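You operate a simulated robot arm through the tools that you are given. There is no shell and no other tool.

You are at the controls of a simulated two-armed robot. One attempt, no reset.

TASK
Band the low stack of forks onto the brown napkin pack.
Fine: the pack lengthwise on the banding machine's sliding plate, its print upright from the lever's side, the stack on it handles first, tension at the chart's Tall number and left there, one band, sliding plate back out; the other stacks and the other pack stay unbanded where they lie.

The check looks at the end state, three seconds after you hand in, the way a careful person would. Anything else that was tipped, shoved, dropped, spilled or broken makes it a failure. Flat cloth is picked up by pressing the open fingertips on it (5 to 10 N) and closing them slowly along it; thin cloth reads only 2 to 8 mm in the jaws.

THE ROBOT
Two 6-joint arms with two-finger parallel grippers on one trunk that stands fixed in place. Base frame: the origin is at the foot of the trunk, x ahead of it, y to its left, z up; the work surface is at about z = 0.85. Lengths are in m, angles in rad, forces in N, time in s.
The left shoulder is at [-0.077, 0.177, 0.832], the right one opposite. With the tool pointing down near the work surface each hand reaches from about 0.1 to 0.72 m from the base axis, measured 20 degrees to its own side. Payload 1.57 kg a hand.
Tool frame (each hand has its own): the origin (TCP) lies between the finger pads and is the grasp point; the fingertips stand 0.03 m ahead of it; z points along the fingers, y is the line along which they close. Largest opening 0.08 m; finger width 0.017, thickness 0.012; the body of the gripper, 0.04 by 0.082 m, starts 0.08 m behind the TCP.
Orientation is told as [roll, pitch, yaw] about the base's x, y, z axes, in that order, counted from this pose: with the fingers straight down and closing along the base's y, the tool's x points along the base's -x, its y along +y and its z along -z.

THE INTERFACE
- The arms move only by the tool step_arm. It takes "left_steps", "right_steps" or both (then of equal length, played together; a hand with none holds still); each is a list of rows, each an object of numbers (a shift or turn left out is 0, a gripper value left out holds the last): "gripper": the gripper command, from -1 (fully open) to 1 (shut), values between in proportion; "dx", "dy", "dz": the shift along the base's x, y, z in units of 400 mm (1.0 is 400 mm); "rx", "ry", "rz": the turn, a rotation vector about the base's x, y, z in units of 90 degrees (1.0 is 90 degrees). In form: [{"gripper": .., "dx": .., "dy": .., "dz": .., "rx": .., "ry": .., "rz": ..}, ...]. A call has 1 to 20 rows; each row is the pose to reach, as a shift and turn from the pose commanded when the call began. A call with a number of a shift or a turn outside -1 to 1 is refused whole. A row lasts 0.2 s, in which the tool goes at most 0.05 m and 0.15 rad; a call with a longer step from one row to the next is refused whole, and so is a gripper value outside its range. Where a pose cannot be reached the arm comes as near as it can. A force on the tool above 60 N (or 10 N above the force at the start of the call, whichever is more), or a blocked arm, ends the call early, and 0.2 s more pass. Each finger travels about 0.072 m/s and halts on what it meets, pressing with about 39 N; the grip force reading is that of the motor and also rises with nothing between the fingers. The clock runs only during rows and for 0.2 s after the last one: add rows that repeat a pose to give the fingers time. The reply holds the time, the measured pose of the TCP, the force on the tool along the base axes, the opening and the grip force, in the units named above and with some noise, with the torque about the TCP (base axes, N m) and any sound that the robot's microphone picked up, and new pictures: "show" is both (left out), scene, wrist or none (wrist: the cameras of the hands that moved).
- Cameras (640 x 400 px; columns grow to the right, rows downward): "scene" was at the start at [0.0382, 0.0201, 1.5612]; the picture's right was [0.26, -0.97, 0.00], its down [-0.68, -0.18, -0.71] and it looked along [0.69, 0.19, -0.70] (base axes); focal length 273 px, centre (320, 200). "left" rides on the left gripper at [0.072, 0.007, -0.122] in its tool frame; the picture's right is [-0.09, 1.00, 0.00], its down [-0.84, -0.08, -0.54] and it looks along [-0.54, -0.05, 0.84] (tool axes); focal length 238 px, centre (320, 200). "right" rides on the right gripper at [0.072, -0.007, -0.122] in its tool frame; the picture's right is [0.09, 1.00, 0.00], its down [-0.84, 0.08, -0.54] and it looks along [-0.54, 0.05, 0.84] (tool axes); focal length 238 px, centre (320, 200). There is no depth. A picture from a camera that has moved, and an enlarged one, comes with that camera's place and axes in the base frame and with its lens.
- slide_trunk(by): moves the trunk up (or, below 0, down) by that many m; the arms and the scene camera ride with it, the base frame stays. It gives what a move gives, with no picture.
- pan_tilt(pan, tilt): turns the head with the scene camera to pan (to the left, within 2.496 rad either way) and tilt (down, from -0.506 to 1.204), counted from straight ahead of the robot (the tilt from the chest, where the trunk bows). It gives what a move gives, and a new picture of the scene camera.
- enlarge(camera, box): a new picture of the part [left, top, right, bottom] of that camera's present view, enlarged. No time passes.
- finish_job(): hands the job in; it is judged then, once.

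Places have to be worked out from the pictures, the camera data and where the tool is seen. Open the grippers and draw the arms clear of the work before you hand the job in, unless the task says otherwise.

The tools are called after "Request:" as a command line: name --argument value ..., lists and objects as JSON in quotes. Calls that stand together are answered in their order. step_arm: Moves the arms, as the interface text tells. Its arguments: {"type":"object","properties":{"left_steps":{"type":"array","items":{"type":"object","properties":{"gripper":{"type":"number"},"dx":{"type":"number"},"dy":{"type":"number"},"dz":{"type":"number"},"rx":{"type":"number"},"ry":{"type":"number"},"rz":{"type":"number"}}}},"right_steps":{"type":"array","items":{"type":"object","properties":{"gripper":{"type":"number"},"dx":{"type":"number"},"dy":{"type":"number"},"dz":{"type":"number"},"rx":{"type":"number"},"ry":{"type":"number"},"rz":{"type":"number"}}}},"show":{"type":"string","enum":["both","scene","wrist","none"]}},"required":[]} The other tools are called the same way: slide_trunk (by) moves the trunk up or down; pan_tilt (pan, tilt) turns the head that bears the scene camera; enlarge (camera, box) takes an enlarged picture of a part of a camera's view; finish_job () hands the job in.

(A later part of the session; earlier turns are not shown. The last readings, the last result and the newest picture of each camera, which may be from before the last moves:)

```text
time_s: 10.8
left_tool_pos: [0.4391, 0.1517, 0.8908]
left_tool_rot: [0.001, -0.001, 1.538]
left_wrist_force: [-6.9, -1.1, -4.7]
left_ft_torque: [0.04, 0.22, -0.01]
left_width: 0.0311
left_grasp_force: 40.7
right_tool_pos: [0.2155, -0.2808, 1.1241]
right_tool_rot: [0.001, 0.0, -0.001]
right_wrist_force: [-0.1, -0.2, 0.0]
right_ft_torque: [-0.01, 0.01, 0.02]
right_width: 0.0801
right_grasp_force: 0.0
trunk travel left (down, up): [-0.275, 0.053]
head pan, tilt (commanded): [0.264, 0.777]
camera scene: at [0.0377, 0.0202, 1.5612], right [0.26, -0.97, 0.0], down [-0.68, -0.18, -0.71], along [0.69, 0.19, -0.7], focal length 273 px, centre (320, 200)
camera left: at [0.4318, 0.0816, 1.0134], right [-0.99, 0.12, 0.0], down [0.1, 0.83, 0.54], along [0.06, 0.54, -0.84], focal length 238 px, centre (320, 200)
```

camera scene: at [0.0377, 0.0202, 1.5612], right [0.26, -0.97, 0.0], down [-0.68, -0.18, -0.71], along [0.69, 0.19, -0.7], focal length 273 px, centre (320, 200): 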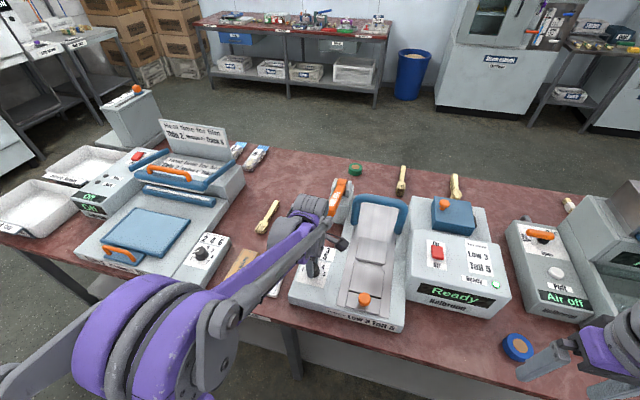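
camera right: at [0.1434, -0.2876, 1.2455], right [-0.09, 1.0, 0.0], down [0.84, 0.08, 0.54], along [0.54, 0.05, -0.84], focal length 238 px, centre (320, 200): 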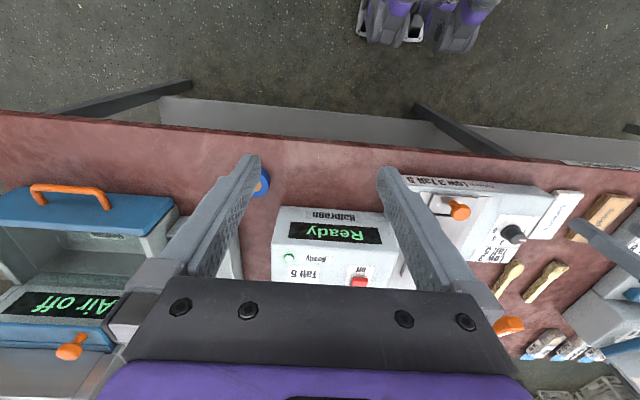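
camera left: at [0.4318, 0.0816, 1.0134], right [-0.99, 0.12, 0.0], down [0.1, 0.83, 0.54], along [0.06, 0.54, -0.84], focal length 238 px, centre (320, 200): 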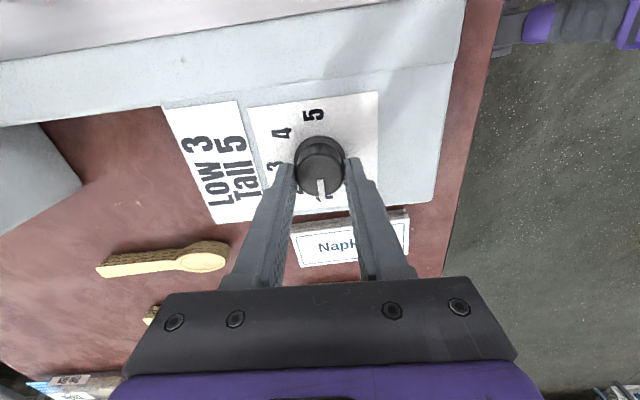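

The grip is firm at 31 mm. I turn the knob clockwise by a first 90° in small steps.

Request:
step_arm --left_steps '[{"dx": -0.003, "rz": -0.05}, {"dx": -0.003, "rz": -0.12}, {"dx": -0.003, "rz": -0.2}, {"dx": -0.003, "rz": -0.28}, {"dx": -0.003, "rz": -0.36}, {"dx": -0.003, "rz": -0.44}, {"dx": -0.003, "rz": -0.52}, {"dx": -0.003, "rz": -0.6}, {"dx": -0.003, "rz": -0.68}, {"dx": -0.003, "rz": -0.76}, {"dx": -0.003, "rz": -0.84}, {"dx": -0.003, "rz": -0.92}, {"dx": -0.003, "rz": -0.98}, {"dx": -0.003, "rz": -0.98}]' --show "both"

```text
time_s: 13.8
left_tool_pos: [0.4427, 0.1502, 0.8911]
left_tool_rot: [0.001, 0.0, -0.001]
left_wrist_force: [20.4, -18.2, 8.8]
left_ft_torque: [-0.61, -0.48, 0.01]
left_width: 0.0311
left_grasp_force: 39.9
right_tool_pos: [0.2165, -0.2834, 1.1226]
right_tool_rot: [0.002, 0.002, -0.001]
right_wrist_force: [0.0, -0.6, 0.2]
right_ft_torque: [-0.07, 0.02, 0.03]
right_width: 0.0799
right_grasp_force: 0.1
trunk travel left (down, up): [-0.275, 0.053]
head pan, tilt (commanded): [0.264, 0.777]
camera scene: at [0.0404, 0.0175, 1.5612], right [0.26, -0.97, 0.0], down [-0.68, -0.18, -0.71], along [0.69, 0.19, -0.7], focal length 273 px, centre (320, 200)
camera left: at [0.37, 0.158, 1.0133], right [0.09, 1.0, 0.0], down [0.84, -0.08, 0.54], along [0.54, -0.05, -0.84], focal length 238 px, centre (320, 200)
```

scene: 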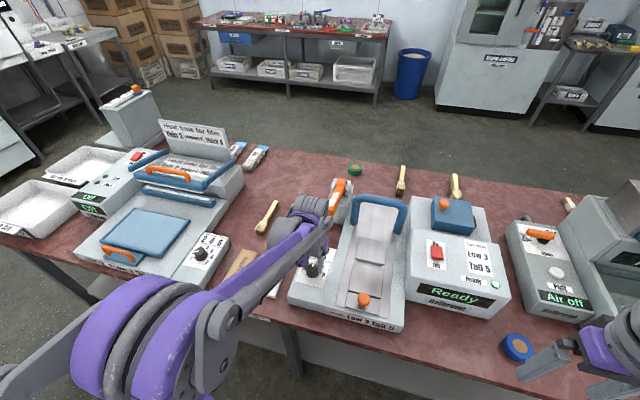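
left: 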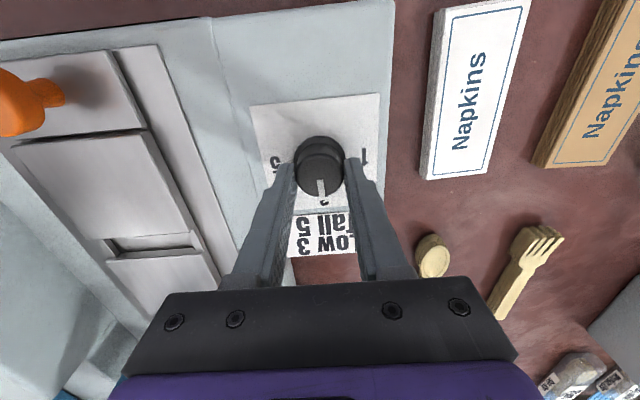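

The dial turned to 3 cleanly. There is some side load, so I shift the commanded centre toward the measured one and continue clockwise another 45° to 4.

Request:
step_arm --left_steps '[{"dx": 0.005, "dy": -0.003, "rz": 0.0}, {"dx": 0.007, "dy": -0.005, "rz": -0.06}, {"dx": 0.007, "dy": -0.005, "rz": -0.14}, {"dx": 0.007, "dy": -0.005, "rz": -0.22}, {"dx": 0.007, "dy": -0.005, "rz": -0.3}, {"dx": 0.007, "dy": -0.005, "rz": -0.38}, {"dx": 0.007, "dy": -0.005, "rz": -0.46}, {"dx": 0.007, "dy": -0.005, "rz": -0.5}, {"dx": 0.007, "dy": -0.005, "rz": -0.5}]' --show "both"

```text
time_s: 15.8
left_tool_pos: [0.4416, 0.1491, 0.8899]
left_tool_rot: [0.0, 0.001, -0.787]
left_wrist_force: [-18.2, -11.8, -21.6]
left_ft_torque: [-0.28, 0.64, 0.01]
left_width: 0.031
left_grasp_force: 39.5
right_tool_pos: [0.2148, -0.2819, 1.1238]
right_tool_rot: [0.001, 0.001, -0.001]
right_wrist_force: [-0.8, 0.5, -0.1]
right_ft_torque: [0.01, -0.02, 0.02]
right_width: 0.0797
right_grasp_force: 0.0
trunk travel left (down, up): [-0.275, 0.053]
head pan, tilt (commanded): [0.264, 0.777]
camera scene: at [0.0375, 0.019, 1.561], right [0.26, -0.97, 0.0], down [-0.68, -0.18, -0.71], along [0.69, 0.19, -0.7], focal length 273 px, centre (320, 200)
camera left: at [0.3955, 0.2058, 1.0134], right [0.77, 0.64, 0.0], down [0.54, -0.65, 0.54], along [0.35, -0.42, -0.84], focal length 238 px, centre (320, 200)
```

scene: 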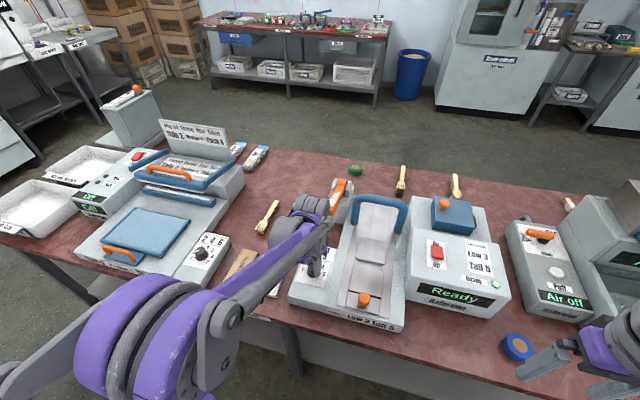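
left: 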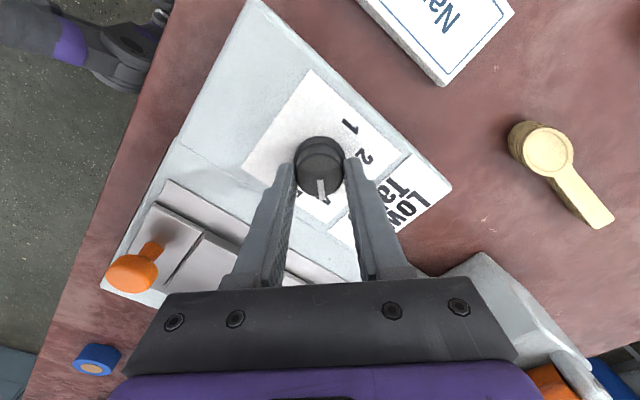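

Now at 4 with wrist yaw −45°. I relieve the side load again and turn the last 45° to reach 5.

Request:
step_arm --left_steps '[{"dx": -0.004, "dy": -0.003, "rz": 0.0}, {"dx": -0.004, "dy": -0.004, "rz": -0.06}, {"dx": -0.004, "dy": -0.004, "rz": -0.14}, {"dx": -0.004, "dy": -0.004, "rz": -0.22}, {"dx": -0.004, "dy": -0.004, "rz": -0.3}, {"dx": -0.004, "dy": -0.004, "rz": -0.38}, {"dx": -0.004, "dy": -0.004, "rz": -0.46}, {"dx": -0.004, "dy": -0.004, "rz": -0.515}, {"dx": -0.004, "dy": -0.004, "rz": -0.515}]' --show "both"

Request:
enlarge --camera "left" --box '[240, 80, 400, 220]'

```text
time_s: 17.8
left_tool_pos: [0.4387, 0.1478, 0.8916]
left_tool_rot: [0.001, 0.001, -1.595]
left_wrist_force: [-19.9, -3.5, -27.8]
left_ft_torque: [0.22, 0.53, 0.02]
left_width: 0.031
left_grasp_force: 40.0
right_tool_pos: [0.2145, -0.2821, 1.1242]
right_tool_rot: [0.001, -0.001, 0.001]
right_wrist_force: [0.4, 0.3, -0.6]
right_ft_torque: [0.0, 0.01, 0.04]
right_width: 0.0801
right_grasp_force: 0.1
trunk travel left (down, up): [-0.275, 0.053]
head pan, tilt (commanded): [0.264, 0.777]
camera scene: at [0.0376, 0.0204, 1.5612], right [0.26, -0.97, 0.0], down [-0.68, -0.18, -0.71], along [0.69, 0.19, -0.7], focal length 273 px, centre (320, 200)
camera left: at [0.4486, 0.2215, 1.014], right [0.99, -0.12, 0.0], down [-0.1, -0.83, 0.54], along [-0.06, -0.54, -0.84], focal length 238 px, centre (320, 200)
```

scene: 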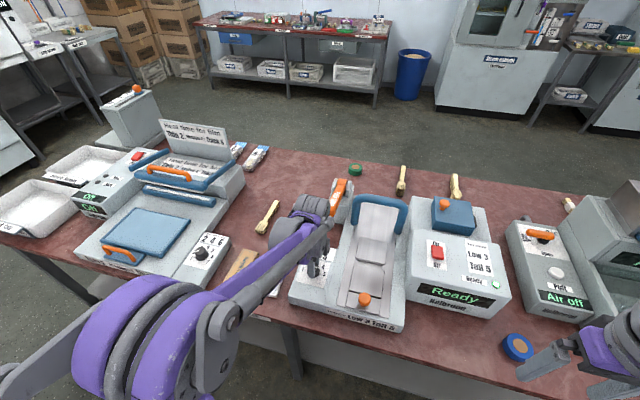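
left: 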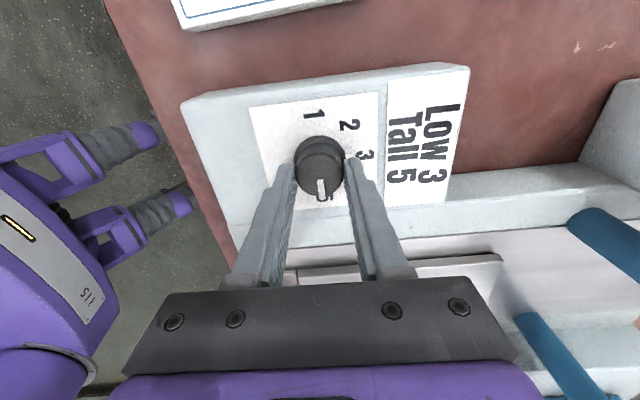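

```text
2.86 times, centred on (320, 150) of left
camera zoom: at [0.4486, 0.2215, 1.014], right [0.99, -0.12, 0.0], down [-0.1, -0.83, 0.54], along [-0.06, -0.54, -0.84], focal length 681 px, centre (320, 343)
```

zoom: 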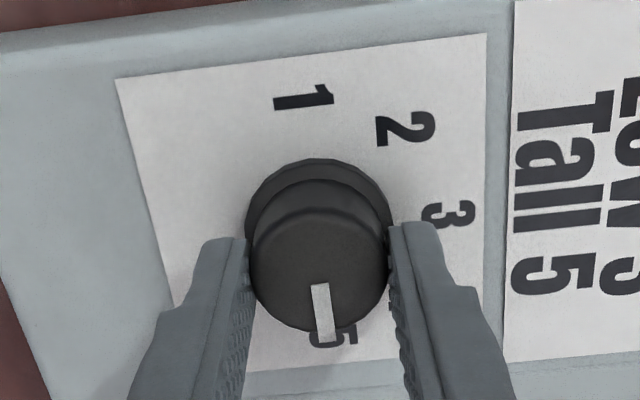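

The pointer now sits on 5. I release the knob, lift clear and start turning the wrist back.

Request:
step_arm --left_steps '[{"dx": -0.002, "dz": -0.002, "gripper": -0.2}, {"dx": -0.002, "dz": -0.002, "gripper": -0.6}, {"dx": -0.002, "dz": -0.002, "gripper": -0.6}, {"dz": 0.1}, {"dz": 0.2}, {"dz": 0.3}, {"dz": 0.3, "rz": 0.09}, {"dz": 0.3, "rz": 0.18}, {"dz": 0.3, "rz": 0.27}, {"dz": 0.3, "rz": 0.36}, {"dz": 0.3, "rz": 0.45}, {"dz": 0.3, "rz": 0.54}, {"dz": 0.3, "rz": 0.63}, {"dz": 0.3, "rz": 0.72}, {"dz": 0.3, "rz": 0.81}, {"dz": 0.3, "rz": 0.9}, {"dz": 0.3, "rz": 0.98}, {"dz": 0.3, "rz": 0.98}]' --show "both"

Request:
enlarge --camera "left" --box '[260, 100, 380, 240]'

```text
time_s: 21.6
left_tool_pos: [0.4402, 0.1476, 1.0107]
left_tool_rot: [0.002, 0.001, -0.052]
left_wrist_force: [0.2, 0.2, 0.2]
left_ft_torque: [-0.01, -0.01, -0.01]
left_width: 0.0641
left_grasp_force: 0.0
right_tool_pos: [0.216, -0.282, 1.1234]
right_tool_rot: [-0.001, -0.001, 0.0]
right_wrist_force: [0.6, 0.4, -0.1]
right_ft_torque: [0.02, 0.02, 0.01]
right_width: 0.0802
right_grasp_force: 0.1
trunk travel left (down, up): [-0.275, 0.053]
head pan, tilt (commanded): [0.264, 0.777]
camera scene: at [0.0382, 0.0201, 1.5612], right [0.26, -0.97, 0.0], down [-0.68, -0.18, -0.71], along [0.69, 0.19, -0.7], focal length 273 px, centre (320, 200)
camera left: at [0.3691, 0.1603, 1.1337], right [0.14, 0.99, 0.0], down [0.83, -0.12, 0.54], along [0.54, -0.08, -0.84], focal length 238 px, centre (320, 200)
```

scene: 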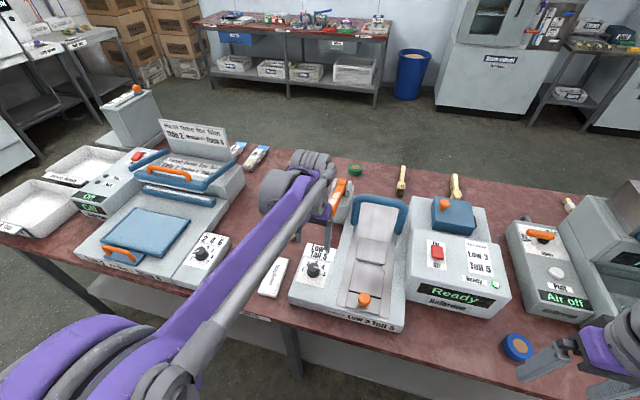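
left: 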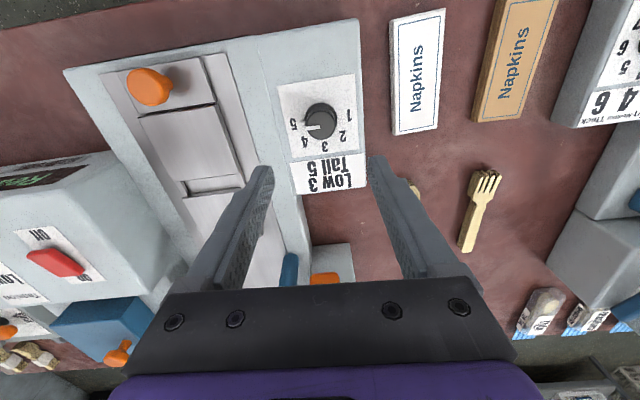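

```text
2.86 times, centred on (320, 170) of left
camera zoom: at [0.3691, 0.1603, 1.1337], right [0.14, 0.99, 0.0], down [0.83, -0.12, 0.54], along [0.54, -0.08, -0.84], focal length 681 px, centre (320, 286)
```

zoom: 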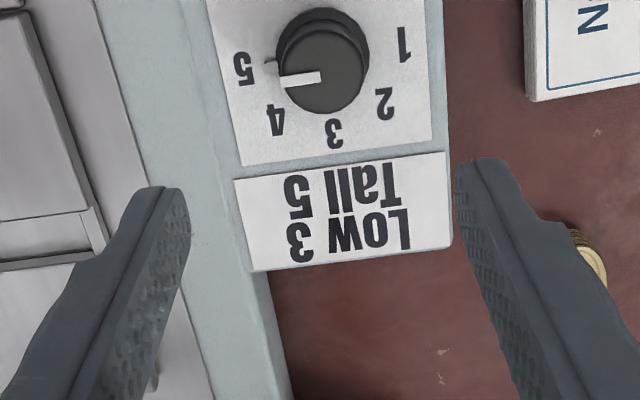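

Dial confirmed at 5. Now I move the left hand above the brown pack (about (0.42, 0.378)) to measure it at close range.

Request:
step_arm --left_steps '[{"dx": -0.01, "dy": 0.11, "dz": -0.02}, {"dx": -0.02, "dy": 0.22, "dz": -0.05}, {"dx": -0.03, "dy": 0.33, "dz": -0.08}, {"dx": -0.04, "dy": 0.44, "dz": -0.11}, {"dx": -0.05, "dy": 0.55, "dz": -0.14}, {"dx": -0.05, "dy": 0.576, "dz": -0.15}, {"dx": -0.05, "dy": 0.576, "dz": -0.15, "gripper": -1}]' --show "both"

Request:
enlarge --camera "left" --box '[230, 100, 410, 260]'

```text
time_s: 23.2
left_tool_pos: [0.4227, 0.3796, 0.9503]
left_tool_rot: [0.002, 0.001, -0.055]
left_wrist_force: [0.1, 0.2, 0.3]
left_ft_torque: [-0.02, 0.0, 0.01]
left_width: 0.0802
left_grasp_force: 0.0
right_tool_pos: [0.2163, -0.2807, 1.1242]
right_tool_rot: [-0.002, 0.0, 0.0]
right_wrist_force: [-0.1, 0.3, 0.4]
right_ft_torque: [0.03, 0.02, -0.01]
right_width: 0.08
right_grasp_force: 0.1
trunk travel left (down, up): [-0.275, 0.053]
head pan, tilt (commanded): [0.264, 0.777]
camera scene: at [0.0382, 0.0203, 1.5612], right [0.26, -0.97, 0.0], down [-0.68, -0.18, -0.71], along [0.69, 0.19, -0.7], focal length 273 px, centre (320, 200)
camera left: at [0.3501, 0.3917, 1.0728], right [0.15, 0.99, 0.0], down [0.83, -0.12, 0.54], along [0.54, -0.08, -0.84], focal length 238 px, centre (320, 200)
```

scene: 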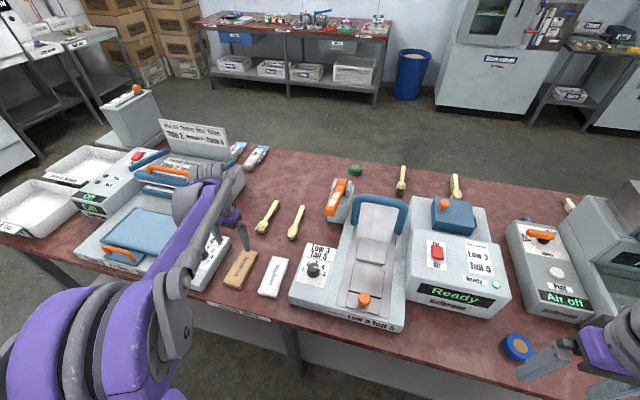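
left: 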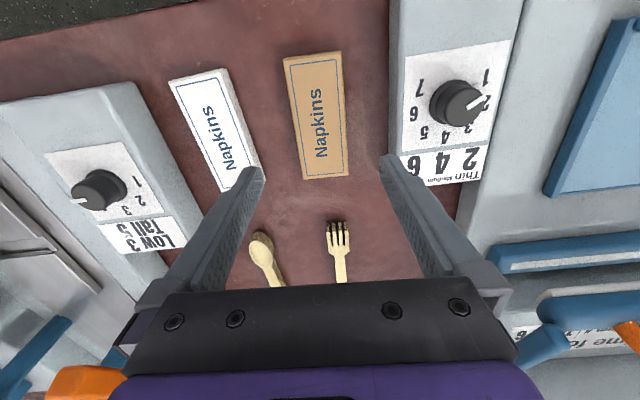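

```text
2.50 times, centred on (320, 180) of left
camera zoom: at [0.3501, 0.3917, 1.0728], right [0.15, 0.99, 0.0], down [0.83, -0.12, 0.54], along [0.54, -0.08, -0.84], focal length 596 px, centre (320, 250)
```

zoom: 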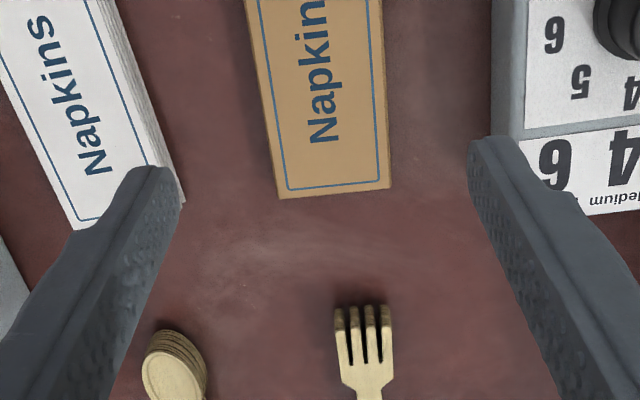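

The close view puts the brown pack's centre at (0.420, 0.381), yaw about −0.035. I align over it and lower the open fingers either side, stopping a few mm above the bench.

Request:
step_arm --left_steps '[{"dx": -0.007, "dy": 0.004, "dz": -0.08, "rz": 0.013}, {"dx": -0.007, "dy": 0.004, "dz": -0.16, "rz": 0.013}, {"dx": -0.007, "dy": 0.004, "dz": -0.22, "rz": 0.013}, {"dx": -0.007, "dy": 0.004, "dz": -0.26, "rz": 0.013}, {"dx": -0.007, "dy": 0.004, "dz": -0.28, "rz": 0.013}, {"dx": -0.007, "dy": 0.004, "dz": -0.29, "rz": 0.013}, {"dx": -0.007, "dy": 0.004, "dz": -0.29, "rz": 0.013}]' --show "both"

Request:
enlarge --camera "scene" --box '[200, 220, 300, 300]'

```text
time_s: 24.8
left_tool_pos: [0.4178, 0.3807, 0.8341]
left_tool_rot: [0.003, 0.0, -0.035]
left_wrist_force: [0.1, -0.4, 0.4]
left_ft_torque: [0.0, 0.02, 0.0]
left_width: 0.08
left_grasp_force: 0.1
right_tool_pos: [0.2157, -0.2811, 1.1236]
right_tool_rot: [-0.001, 0.0, 0.0]
right_wrist_force: [-0.4, 0.4, 0.1]
right_ft_torque: [0.02, 0.0, -0.02]
right_width: 0.0799
right_grasp_force: 0.1
trunk travel left (down, up): [-0.275, 0.053]
head pan, tilt (commanded): [0.264, 0.777]
camera scene: at [0.0382, 0.0201, 1.5612], right [0.26, -0.97, 0.0], down [-0.68, -0.18, -0.71], along [0.69, 0.19, -0.7], focal length 273 px, centre (320, 200)
camera left: at [0.3471, 0.3907, 0.9574], right [0.13, 0.99, 0.0], down [0.83, -0.11, 0.54], along [0.54, -0.07, -0.84], focal length 238 px, centre (320, 200)
```

scene: 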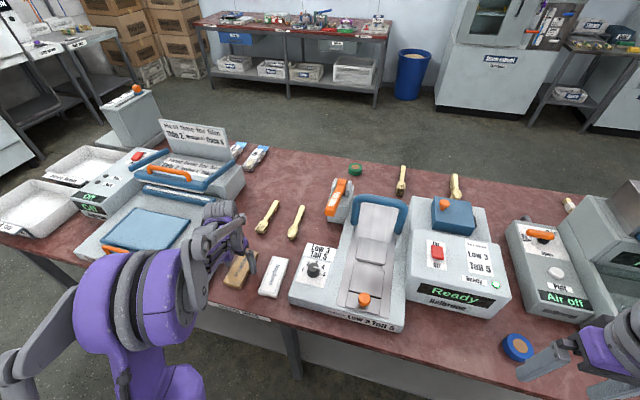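
left: 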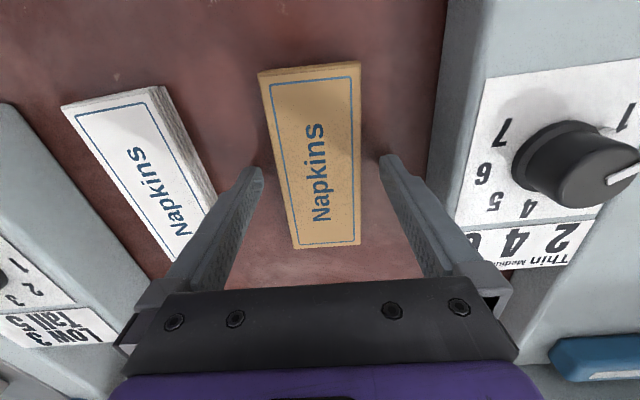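

```text
5.00 times, centred on (250, 260) of scene
camera zoom: at [0.0382, 0.0201, 1.5612], right [0.26, -0.97, 0.0], down [-0.68, -0.18, -0.71], along [0.69, 0.19, -0.7], focal length 1363 px, centre (670, -100)
```

zoom: 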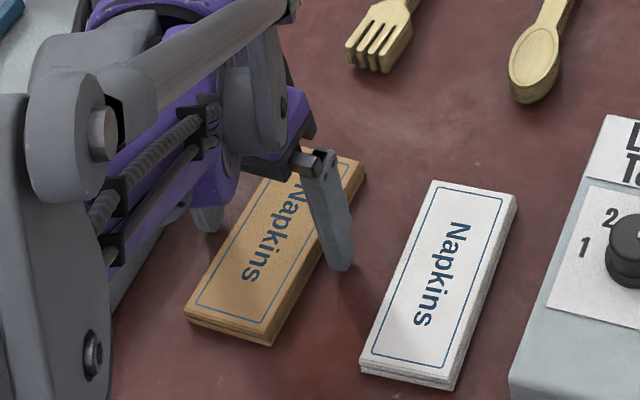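

The fingers straddle the pack with clearance to the white one. I close gently to just under the pack width.

Request:
step_arm --left_steps '[{"gripper": -0.5}, {"gripper": -0.35}, {"gripper": -0.3}, {"gripper": -0.25}, {"gripper": -0.2}, {"gripper": -0.2}]' --show "both"

```text
time_s: 26.2
left_tool_pos: [0.4187, 0.3808, 0.8352]
left_tool_rot: [0.003, 0.001, -0.032]
left_wrist_force: [0.0, -0.2, -0.5]
left_ft_torque: [-0.01, 0.02, -0.01]
left_width: 0.0566
left_grasp_force: 39.4
right_tool_pos: [0.2159, -0.2816, 1.1238]
right_tool_rot: [-0.001, 0.0, 0.0]
right_wrist_force: [-0.4, 0.7, -0.5]
right_ft_torque: [0.02, 0.01, -0.05]
right_width: 0.08
right_grasp_force: 0.0
trunk travel left (down, up): [-0.275, 0.053]
head pan, tilt (commanded): [0.264, 0.777]
camera scene: at [0.0383, 0.0201, 1.5612], right [0.26, -0.97, 0.0], down [-0.68, -0.18, -0.71], along [0.69, 0.19, -0.7], focal length 273 px, centre (320, 200)
camera left: at [0.3471, 0.3908, 0.9575], right [0.13, 0.99, 0.0], down [0.83, -0.11, 0.54], along [0.54, -0.07, -0.84], focal length 238 px, centre (320, 200)
```

scene: 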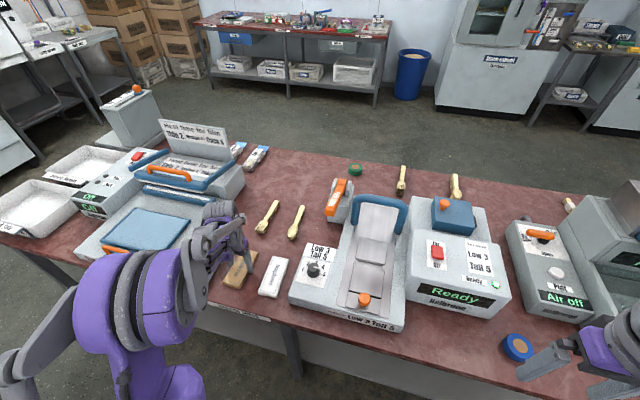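
left: 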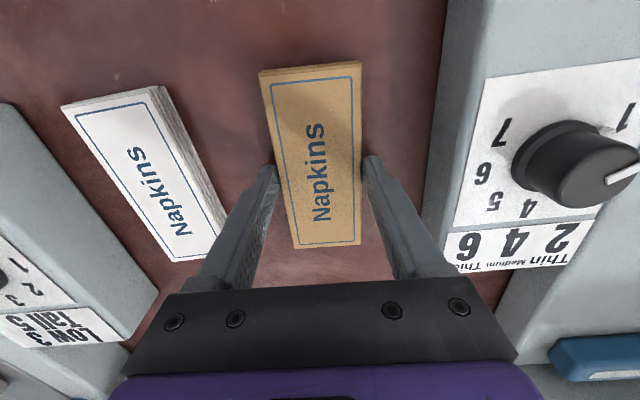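

The pack is held at 57 mm width. I lift it straight up and check that it comes along level.

Request:
step_arm --left_steps '[{"dz": 0.03}, {"dz": 0.08}, {"dz": 0.16}, {"dz": 0.25}, {"dz": 0.32}, {"dz": 0.32}]' --show "both"

Request:
enlarge --camera "scene" --box '[190, 180, 310, 300]'

```text
time_s: 27.6
left_tool_pos: [0.4187, 0.3815, 0.962]
left_tool_rot: [0.002, 0.001, -0.034]
left_wrist_force: [-0.8, -0.4, 0.1]
left_ft_torque: [-0.02, -0.02, 0.05]
left_width: 0.0481
left_grasp_force: 0.1
right_tool_pos: [0.2158, -0.2805, 1.1247]
right_tool_rot: [-0.001, 0.001, 0.0]
right_wrist_force: [0.5, 0.8, 0.4]
right_ft_torque: [-0.03, 0.02, 0.04]
right_width: 0.08
right_grasp_force: 0.1
trunk travel left (down, up): [-0.275, 0.053]
head pan, tilt (commanded): [0.264, 0.777]
camera scene: at [0.0385, 0.0203, 1.5612], right [0.26, -0.97, 0.0], down [-0.68, -0.18, -0.71], along [0.69, 0.19, -0.7], focal length 273 px, centre (320, 200)
camera left: at [0.3466, 0.3921, 1.0849], right [0.13, 0.99, 0.0], down [0.83, -0.11, 0.54], along [0.54, -0.07, -0.84], focal length 238 px, centre (320, 200)
```

scene: 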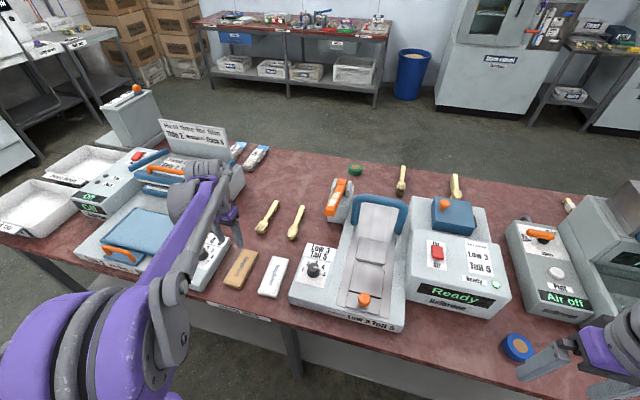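
left: 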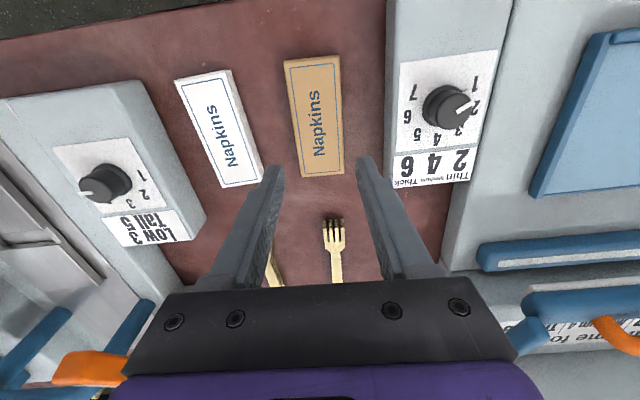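

```text
3.33 times, centred on (250, 240) of scene
camera zoom: at [0.0385, 0.0203, 1.5612], right [0.26, -0.97, 0.0], down [-0.68, -0.18, -0.71], along [0.69, 0.19, -0.7], focal length 909 px, centre (553, 67)
```

zoom: 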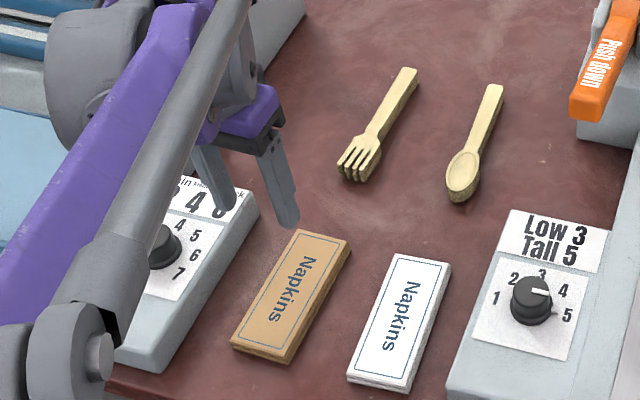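

The pack slipped out and stayed in place; the fingertips had too little overlap. I reopen and go lower, feeling for the bench.

Request:
step_arm --left_steps '[{"gripper": -1}, {"gripper": -1}, {"dz": -0.1}, {"dz": -0.2}, {"dz": -0.28}, {"dz": -0.31}, {"dz": -0.325}, {"dz": -0.33}, {"dz": -0.33}]' --show "wrist"

```text
time_s: 29.6
left_tool_pos: [0.4171, 0.3802, 0.8308]
left_tool_rot: [0.001, 0.001, -0.034]
left_wrist_force: [-0.8, -0.1, 0.1]
left_ft_torque: [-0.01, -0.01, 0.0]
left_width: 0.0799
left_grasp_force: 0.0
right_tool_pos: [0.2148, -0.2812, 1.1237]
right_tool_rot: [0.001, 0.001, 0.0]
right_wrist_force: [-0.7, 0.4, 0.7]
right_ft_torque: [0.0, 0.01, 0.02]
right_width: 0.08
right_grasp_force: 0.0
trunk travel left (down, up): [-0.275, 0.053]
head pan, tilt (commanded): [0.264, 0.777]
camera left: at [0.3462, 0.3902, 0.9533], right [0.13, 0.99, 0.0], down [0.83, -0.11, 0.54], along [0.54, -0.07, -0.84], focal length 238 px, centre (320, 200)
```

left: 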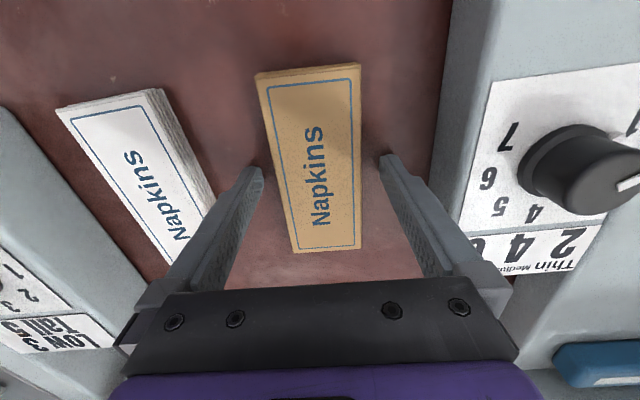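

No bench contact yet with tips at 0.801. I go down in 1–2 mm steps.

Request:
step_arm --left_steps '[{"dz": -0.003}, {"dz": -0.006}, {"dz": -0.008}, {"dz": -0.01}, {"dz": -0.01}]' --show "none"

```text
time_s: 30.9
left_tool_pos: [0.4177, 0.3778, 0.8292]
left_tool_rot: [0.003, -0.006, -0.034]
left_wrist_force: [1.7, 1.4, 38.4]
left_ft_torque: [-1.59, 0.26, -0.21]
left_width: 0.0785
left_grasp_force: 0.1
right_tool_pos: [0.2141, -0.2828, 1.1237]
right_tool_rot: [0.001, -0.001, 0.0]
right_wrist_force: [-0.8, 0.7, 0.0]
right_ft_torque: [0.05, 0.02, 0.0]
right_width: 0.0798
right_grasp_force: 0.1
trunk travel left (down, up): [-0.275, 0.053]
head pan, tilt (commanded): [0.264, 0.777]
stopped in row 5 (left hand): the force on the tool passed its limit at 62 N (the readings are from after the stop); the commanded pose is now the measured one
```

Bench contact confirms its surface at about z=0.799. I back up about 1.5 mm and close fully on the pack.

Request:
step_arm --left_steps '[{"dz": 0.004}, {"dz": 0.004, "gripper": -0.5}, {"dz": 0.004, "gripper": -0.35}, {"dz": 0.004, "gripper": -0.25}, {"dz": 0.004, "gripper": -0.1}, {"dz": 0.004, "gripper": 0.1}, {"dz": 0.004, "gripper": 0.1}]' --show "wrist"

```text
time_s: 32.5
left_tool_pos: [0.4181, 0.3791, 0.8294]
left_tool_rot: [0.0, -0.002, -0.034]
left_wrist_force: [-1.5, -6.8, 19.7]
left_ft_torque: [-0.76, 0.13, 0.12]
left_width: 0.0563
left_grasp_force: 39.1
right_tool_pos: [0.2148, -0.2822, 1.124]
right_tool_rot: [0.001, -0.002, 0.001]
right_wrist_force: [1.1, -0.7, 0.0]
right_ft_torque: [0.0, 0.01, -0.03]
right_width: 0.0801
right_grasp_force: 0.1
trunk travel left (down, up): [-0.275, 0.053]
head pan, tilt (commanded): [0.264, 0.777]
camera left: at [0.3461, 0.3889, 0.9525], right [0.13, 0.99, 0.0], down [0.83, -0.11, 0.54], along [0.54, -0.07, -0.84], focal length 238 px, centre (320, 200)
```

left: 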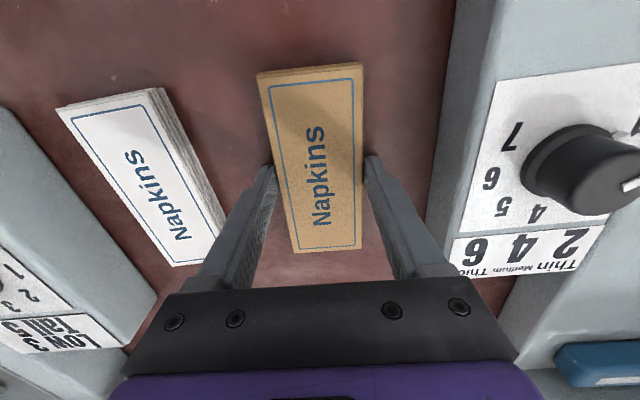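

Gripped at 56 mm with deeper overlap. I lift slowly by a few centimetres and check the width.

Request:
step_arm --left_steps '[{"dz": 0.01, "gripper": 0.3}, {"dz": 0.02}, {"dz": 0.03}, {"dz": 0.045}, {"dz": 0.06}, {"dz": 0.075}, {"dz": 0.09}, {"dz": 0.09}]' --show "both"

```text
time_s: 34.3
left_tool_pos: [0.417, 0.3798, 0.8654]
left_tool_rot: [0.0, -0.002, -0.033]
left_wrist_force: [0.1, -0.3, -0.3]
left_ft_torque: [0.03, 0.0, 0.0]
left_width: 0.0564
left_grasp_force: 39.2
right_tool_pos: [0.2163, -0.2803, 1.123]
right_tool_rot: [0.0, -0.001, 0.0]
right_wrist_force: [0.6, 1.0, -0.4]
right_ft_torque: [-0.02, 0.0, 0.01]
right_width: 0.0801
right_grasp_force: 0.0
trunk travel left (down, up): [-0.275, 0.053]
head pan, tilt (commanded): [0.264, 0.777]
camera scene: at [0.0383, 0.0202, 1.5612], right [0.26, -0.97, 0.0], down [-0.68, -0.18, -0.71], along [0.69, 0.19, -0.7], focal length 273 px, centre (320, 200)
camera left: at [0.3462, 0.3906, 0.9875], right [0.12, 0.99, 0.0], down [0.83, -0.11, 0.54], along [0.54, -0.07, -0.84], focal length 238 px, centre (320, 200)
```

scene: 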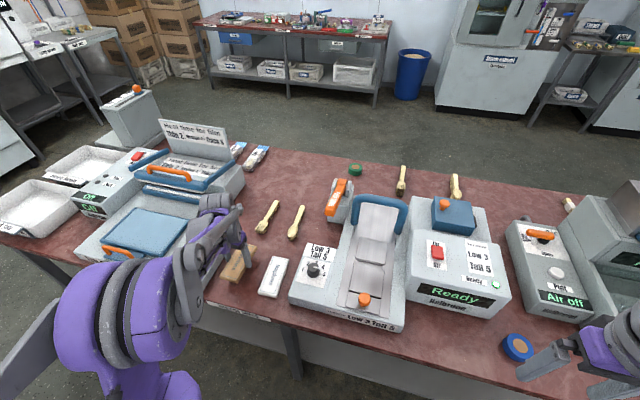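
left: 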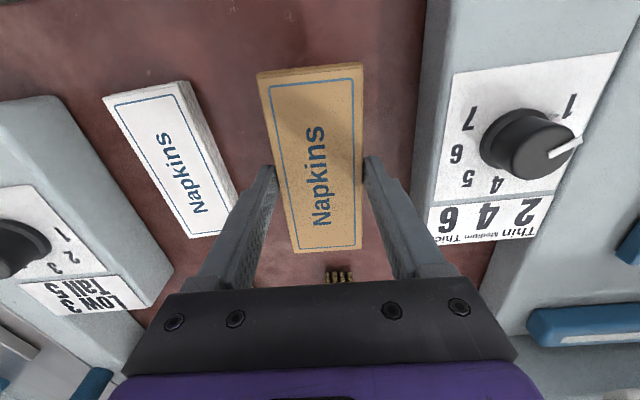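

The pack is now firmly held and level. I raise it and carry it across at x≈0.40 (clear of the lever), levelling its yaw to 0, to above the plate.

Request:
step_arm --left_steps '[{"dz": 0.09}, {"dz": 0.18}, {"dz": 0.27, "rz": 0.022}, {"dx": -0.03, "dy": -0.1, "dz": 0.27, "rz": 0.022}, {"dx": -0.04, "dy": -0.2, "dz": 0.27, "rz": 0.022}, {"dx": -0.04, "dy": -0.3, "dz": 0.27, "rz": 0.022}, {"dx": -0.04, "dy": -0.4, "dz": 0.27, "rz": 0.022}, {"dx": -0.04, "dy": -0.5, "dz": 0.27, "rz": 0.022}, {"dx": -0.04, "dy": -0.6, "dz": 0.27, "rz": 0.022}, {"dx": -0.04, "dy": -0.7, "dz": 0.27, "rz": 0.022}, {"dx": -0.04, "dy": -0.8, "dz": 0.27, "rz": 0.022}, {"dx": -0.04, "dy": -0.9, "dz": 0.27, "rz": 0.022}, {"dx": -0.04, "dy": -0.963, "dz": 0.27, "rz": 0.022}, {"dx": -0.04, "dy": -0.963, "dz": 0.27, "rz": 0.022}]' --show "both"

Request:
enlarge --camera "scene" --box '[280, 170, 440, 340]'

```text
time_s: 37.3
left_tool_pos: [0.4041, -0.0053, 0.9726]
left_tool_rot: [-0.001, -0.001, 0.003]
left_wrist_force: [-0.2, -0.8, -0.1]
left_ft_torque: [0.02, -0.02, -0.01]
left_width: 0.0565
left_grasp_force: 39.1
right_tool_pos: [0.2154, -0.282, 1.1233]
right_tool_rot: [-0.001, 0.0, 0.001]
right_wrist_force: [-0.6, 0.1, 0.5]
right_ft_torque: [0.02, -0.02, 0.04]
right_width: 0.0797
right_grasp_force: 0.1
trunk travel left (down, up): [-0.275, 0.053]
head pan, tilt (commanded): [0.264, 0.777]
camera scene: at [0.0382, 0.0203, 1.5612], right [0.26, -0.97, 0.0], down [-0.68, -0.18, -0.71], along [0.69, 0.19, -0.7], focal length 273 px, centre (320, 200)
camera left: at [0.3313, 0.0026, 1.0953], right [0.09, 1.0, 0.0], down [0.84, -0.08, 0.54], along [0.54, -0.05, -0.84], focal length 238 px, centre (320, 200)
```

scene: 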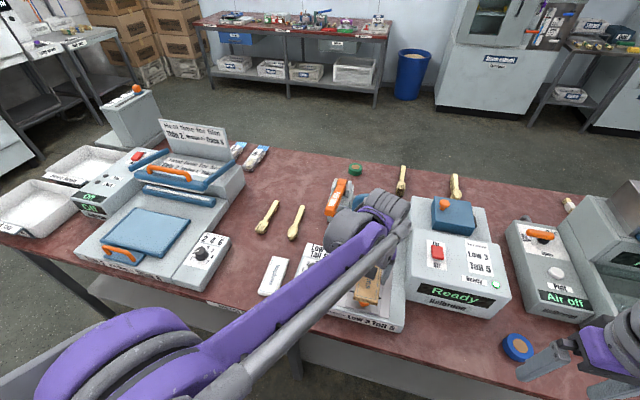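
left: 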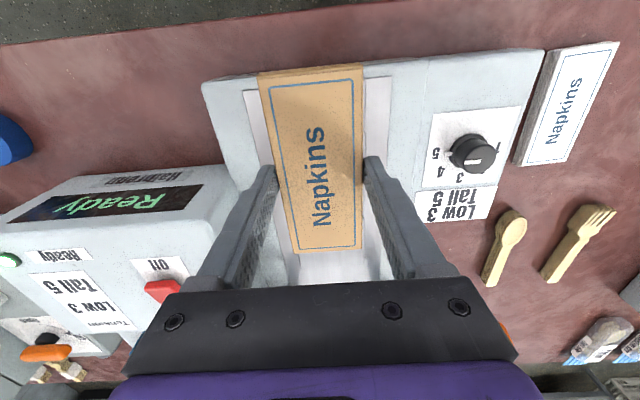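

```text
2.35 times, centred on (360, 255) of scene
camera zoom: at [0.0382, 0.0203, 1.5612], right [0.26, -0.97, 0.0], down [-0.68, -0.18, -0.71], along [0.69, 0.19, -0.7], focal length 642 px, centre (226, 71)
```

zoom: 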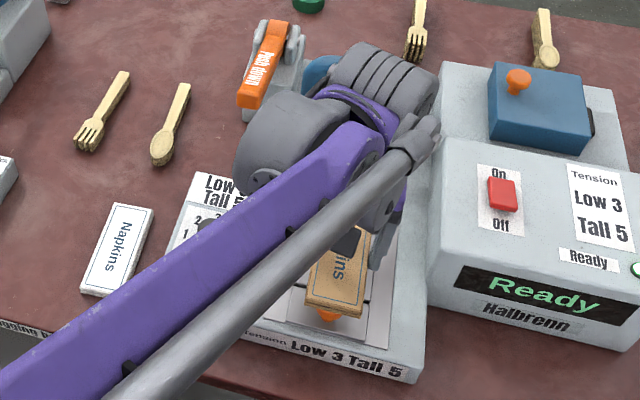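

I zoom the wrist view to compare the pack's centreline with the plate and rails.

Request:
enlarge --camera "left" --box '[190, 50, 440, 290]'

```text
1.67 times, centred on (315, 170) of left
camera zoom: at [0.3313, 0.0026, 1.0953], right [0.09, 1.0, 0.0], down [0.84, -0.08, 0.54], along [0.54, -0.05, -0.84], focal length 397 px, centre (328, 250)
```

zoom: 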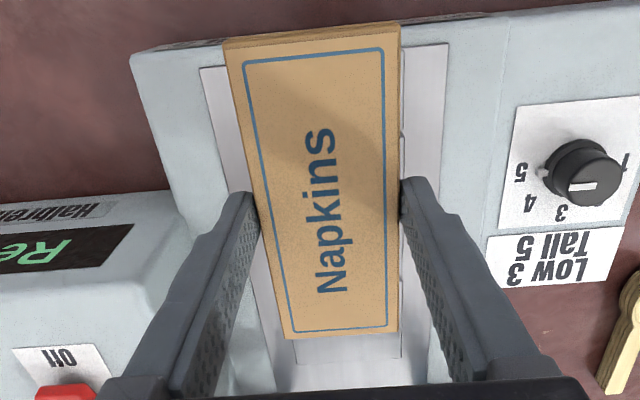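

The plate centreline is at y≈−0.004 and the pack is on it; the slot centre is x≈0.490. I move forward to centre the pack on the slot and lower to just above the plate.

Request:
step_arm --left_steps '[{"dx": 0.08}, {"dx": 0.16}, {"dx": 0.212}, {"dx": 0.212, "dz": -0.06}, {"dx": 0.212, "dz": -0.11}, {"dx": 0.212, "dz": -0.15}, {"dx": 0.212, "dz": -0.155}, {"dx": 0.212, "dz": -0.155}]' --show "both"

Request:
enlarge --camera "left" --box '[190, 50, 440, 290]'

Request:
enlarge --camera "scene" --box '[300, 180, 420, 330]'

```text
time_s: 39.1
left_tool_pos: [0.4877, -0.0042, 0.9127]
left_tool_rot: [0.0, -0.002, 0.002]
left_wrist_force: [-0.7, 0.5, -0.4]
left_ft_torque: [0.0, 0.01, 0.02]
left_width: 0.0567
left_grasp_force: 38.6
right_tool_pos: [0.2157, -0.2813, 1.1242]
right_tool_rot: [-0.001, -0.001, 0.0]
right_wrist_force: [0.6, 0.1, -0.6]
right_ft_torque: [-0.03, -0.01, -0.02]
right_width: 0.0801
right_grasp_force: 0.1
trunk travel left (down, up): [-0.275, 0.053]
head pan, tilt (commanded): [0.264, 0.777]
camera scene: at [0.0383, 0.0201, 1.5612], right [0.26, -0.97, 0.0], down [-0.68, -0.18, -0.71], along [0.69, 0.19, -0.7], focal length 273 px, centre (320, 200)
camera left: at [0.4161, 0.0029, 1.0337], right [0.09, 1.0, 0.0], down [0.84, -0.08, 0.54], along [0.54, -0.05, -0.84], focal length 238 px, centre (320, 200)
```

scene: 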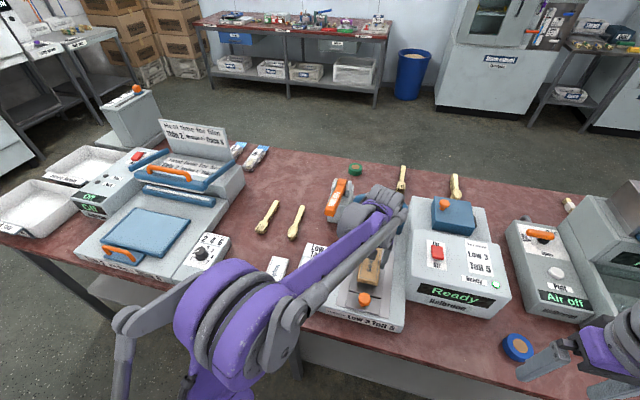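
left: 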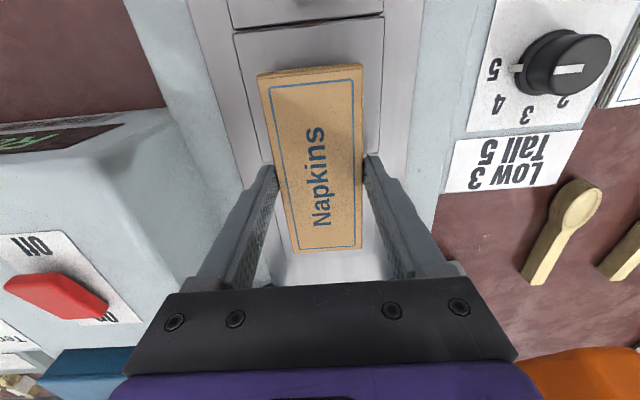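

```text
1.67 times, centred on (315, 170) of left
camera zoom: at [0.4161, 0.0029, 1.0337], right [0.09, 1.0, 0.0], down [0.84, -0.08, 0.54], along [0.54, -0.05, -0.84], focal length 397 px, centre (328, 250)
```

zoom: 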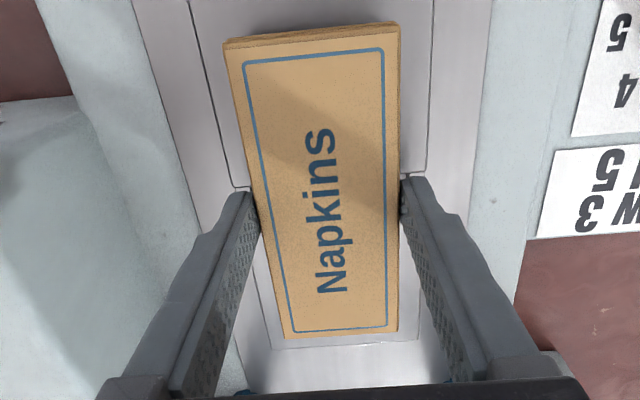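

```text
2.67 times, centred on (360, 255) of scene
camera zoom: at [0.0383, 0.0201, 1.5612], right [0.26, -0.97, 0.0], down [-0.68, -0.18, -0.71], along [0.69, 0.19, -0.7], focal length 727 px, centre (213, 53)
```

zoom: 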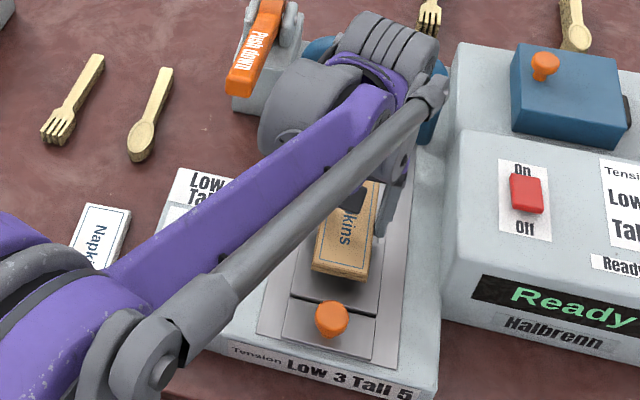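

Refined from this close view, the slot centre is nearer x≈0.496 (plate z between 0.862 and 0.871). I shift 7 mm forward and lower in 1 mm steps watching for contact.

Request:
step_arm --left_steps '[{"dx": 0.018, "dz": 0.0}, {"dx": 0.018, "dz": -0.01}, {"dx": 0.018, "dz": -0.02}, {"dx": 0.018, "dz": -0.024}, {"dx": 0.018, "dz": -0.027}, {"dx": 0.018, "dz": -0.027}]' --show "none"

```text
time_s: 40.5
left_tool_pos: [0.4941, -0.0053, 0.9]
left_tool_rot: [0.001, -0.002, 0.002]
left_wrist_force: [-0.2, 0.6, -1.2]
left_ft_torque: [0.03, 0.04, 0.0]
left_width: 0.0565
left_grasp_force: 39.3
right_tool_pos: [0.2159, -0.2816, 1.1243]
right_tool_rot: [-0.002, 0.001, 0.001]
right_wrist_force: [0.2, 1.5, 1.0]
right_ft_torque: [-0.03, -0.03, 0.0]
right_width: 0.0799
right_grasp_force: 0.1
trunk travel left (down, up): [-0.275, 0.053]
head pan, tilt (commanded): [0.264, 0.777]
```

No contact at 0.900; I keep lowering in ~1 mm steps.

Request:
step_arm --left_steps '[{"dz": -0.003}, {"dz": -0.006}, {"dz": -0.009}, {"dz": -0.012}, {"dz": -0.012}]' --show "none"

```text
time_s: 41.7
left_tool_pos: [0.495, -0.0064, 0.8944]
left_tool_rot: [0.0, -0.004, 0.001]
left_wrist_force: [-0.9, -0.5, -0.3]
left_ft_torque: [0.03, -0.02, 0.0]
left_width: 0.0565
left_grasp_force: 38.2
right_tool_pos: [0.2151, -0.2814, 1.1237]
right_tool_rot: [0.001, 0.001, -0.001]
right_wrist_force: [-0.9, 0.1, -0.5]
right_ft_torque: [-0.01, -0.01, -0.01]
right_width: 0.0802
right_grasp_force: 0.0
trunk travel left (down, up): [-0.275, 0.053]
head pan, tilt (commanded): [0.264, 0.777]
```

Still free at 0.894; continuing down slowly.

Request:
step_arm --left_steps '[{"dz": -0.002}, {"dz": -0.004}, {"dz": -0.006}, {"dz": -0.008}, {"dz": -0.008}]' --show "both"

```text
time_s: 42.9
left_tool_pos: [0.4938, -0.0045, 0.8929]
left_tool_rot: [0.001, -0.003, 0.002]
left_wrist_force: [2.7, -1.8, 20.1]
left_ft_torque: [-0.34, 0.03, 0.12]
left_width: 0.0564
left_grasp_force: 39.1
right_tool_pos: [0.2146, -0.2811, 1.1246]
right_tool_rot: [0.001, -0.001, 0.001]
right_wrist_force: [0.6, -0.7, 0.0]
right_ft_torque: [0.04, 0.0, 0.03]
right_width: 0.0801
right_grasp_force: 0.1
trunk travel left (down, up): [-0.275, 0.053]
head pan, tilt (commanded): [0.264, 0.777]
camera scene: at [0.037, 0.0199, 1.5614], right [0.26, -0.97, 0.0], down [-0.68, -0.18, -0.71], along [0.69, 0.19, -0.7], focal length 273 px, centre (320, 200)
camera left: at [0.422, 0.0023, 1.0164], right [0.09, 1.0, 0.0], down [0.83, -0.08, 0.55], along [0.54, -0.05, -0.84], focal length 238 px, centre (320, 200)
```

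scene: 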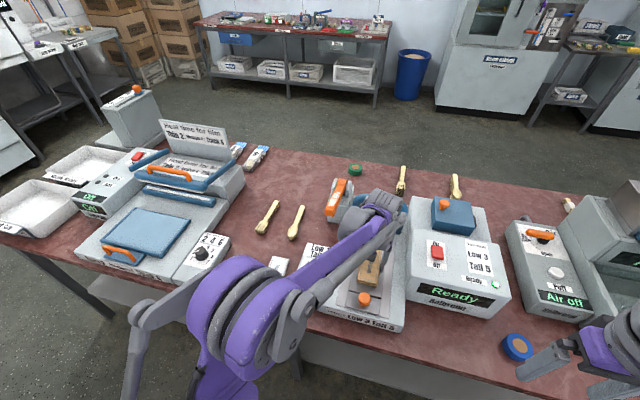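
left: 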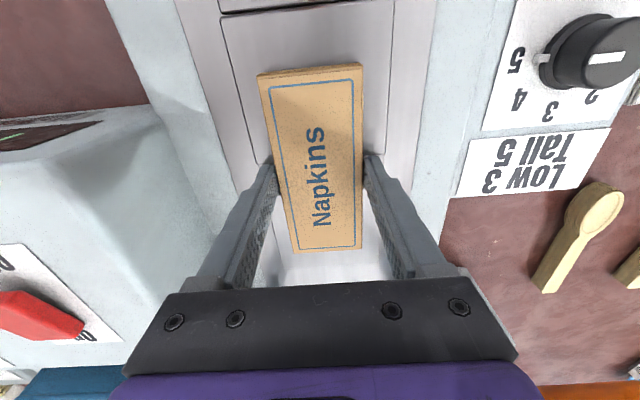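

Contact at TCP 0.893, so the plate surface is at about z=0.8625. I zoom to check pack centring against the slot before releasing.

Request:
enlarge --camera "left" --box '[200, 0, 440, 290]'

Request:
enlarge --camera "scene" --box '[330, 220, 420, 330]'

```text
1.38 times, centred on (320, 145) of left
camera zoom: at [0.422, 0.0023, 1.0164], right [0.09, 1.0, 0.0], down [0.83, -0.08, 0.55], along [0.54, -0.05, -0.84], focal length 329 px, centre (320, 276)
```

zoom: 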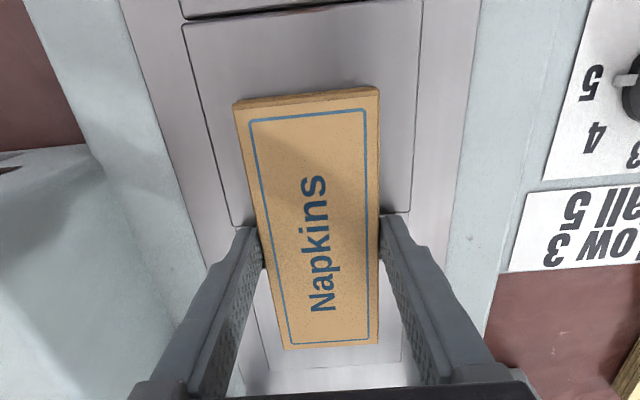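

```text
3.64 times, centred on (375, 275) of scene
camera zoom: at [0.037, 0.0199, 1.5614], right [0.26, -0.97, 0.0], down [-0.68, -0.18, -0.71], along [0.69, 0.19, -0.7], focal length 991 px, centre (120, -73)
```

zoom: 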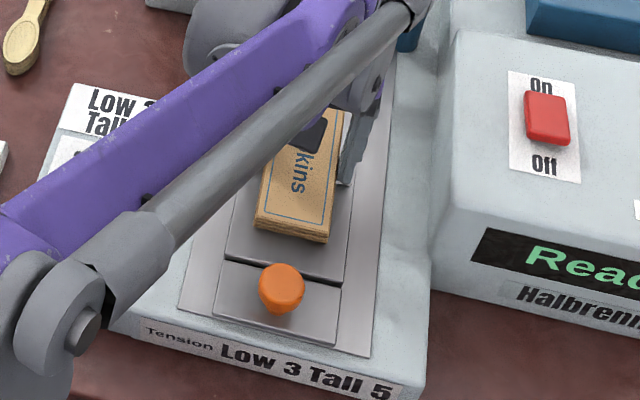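

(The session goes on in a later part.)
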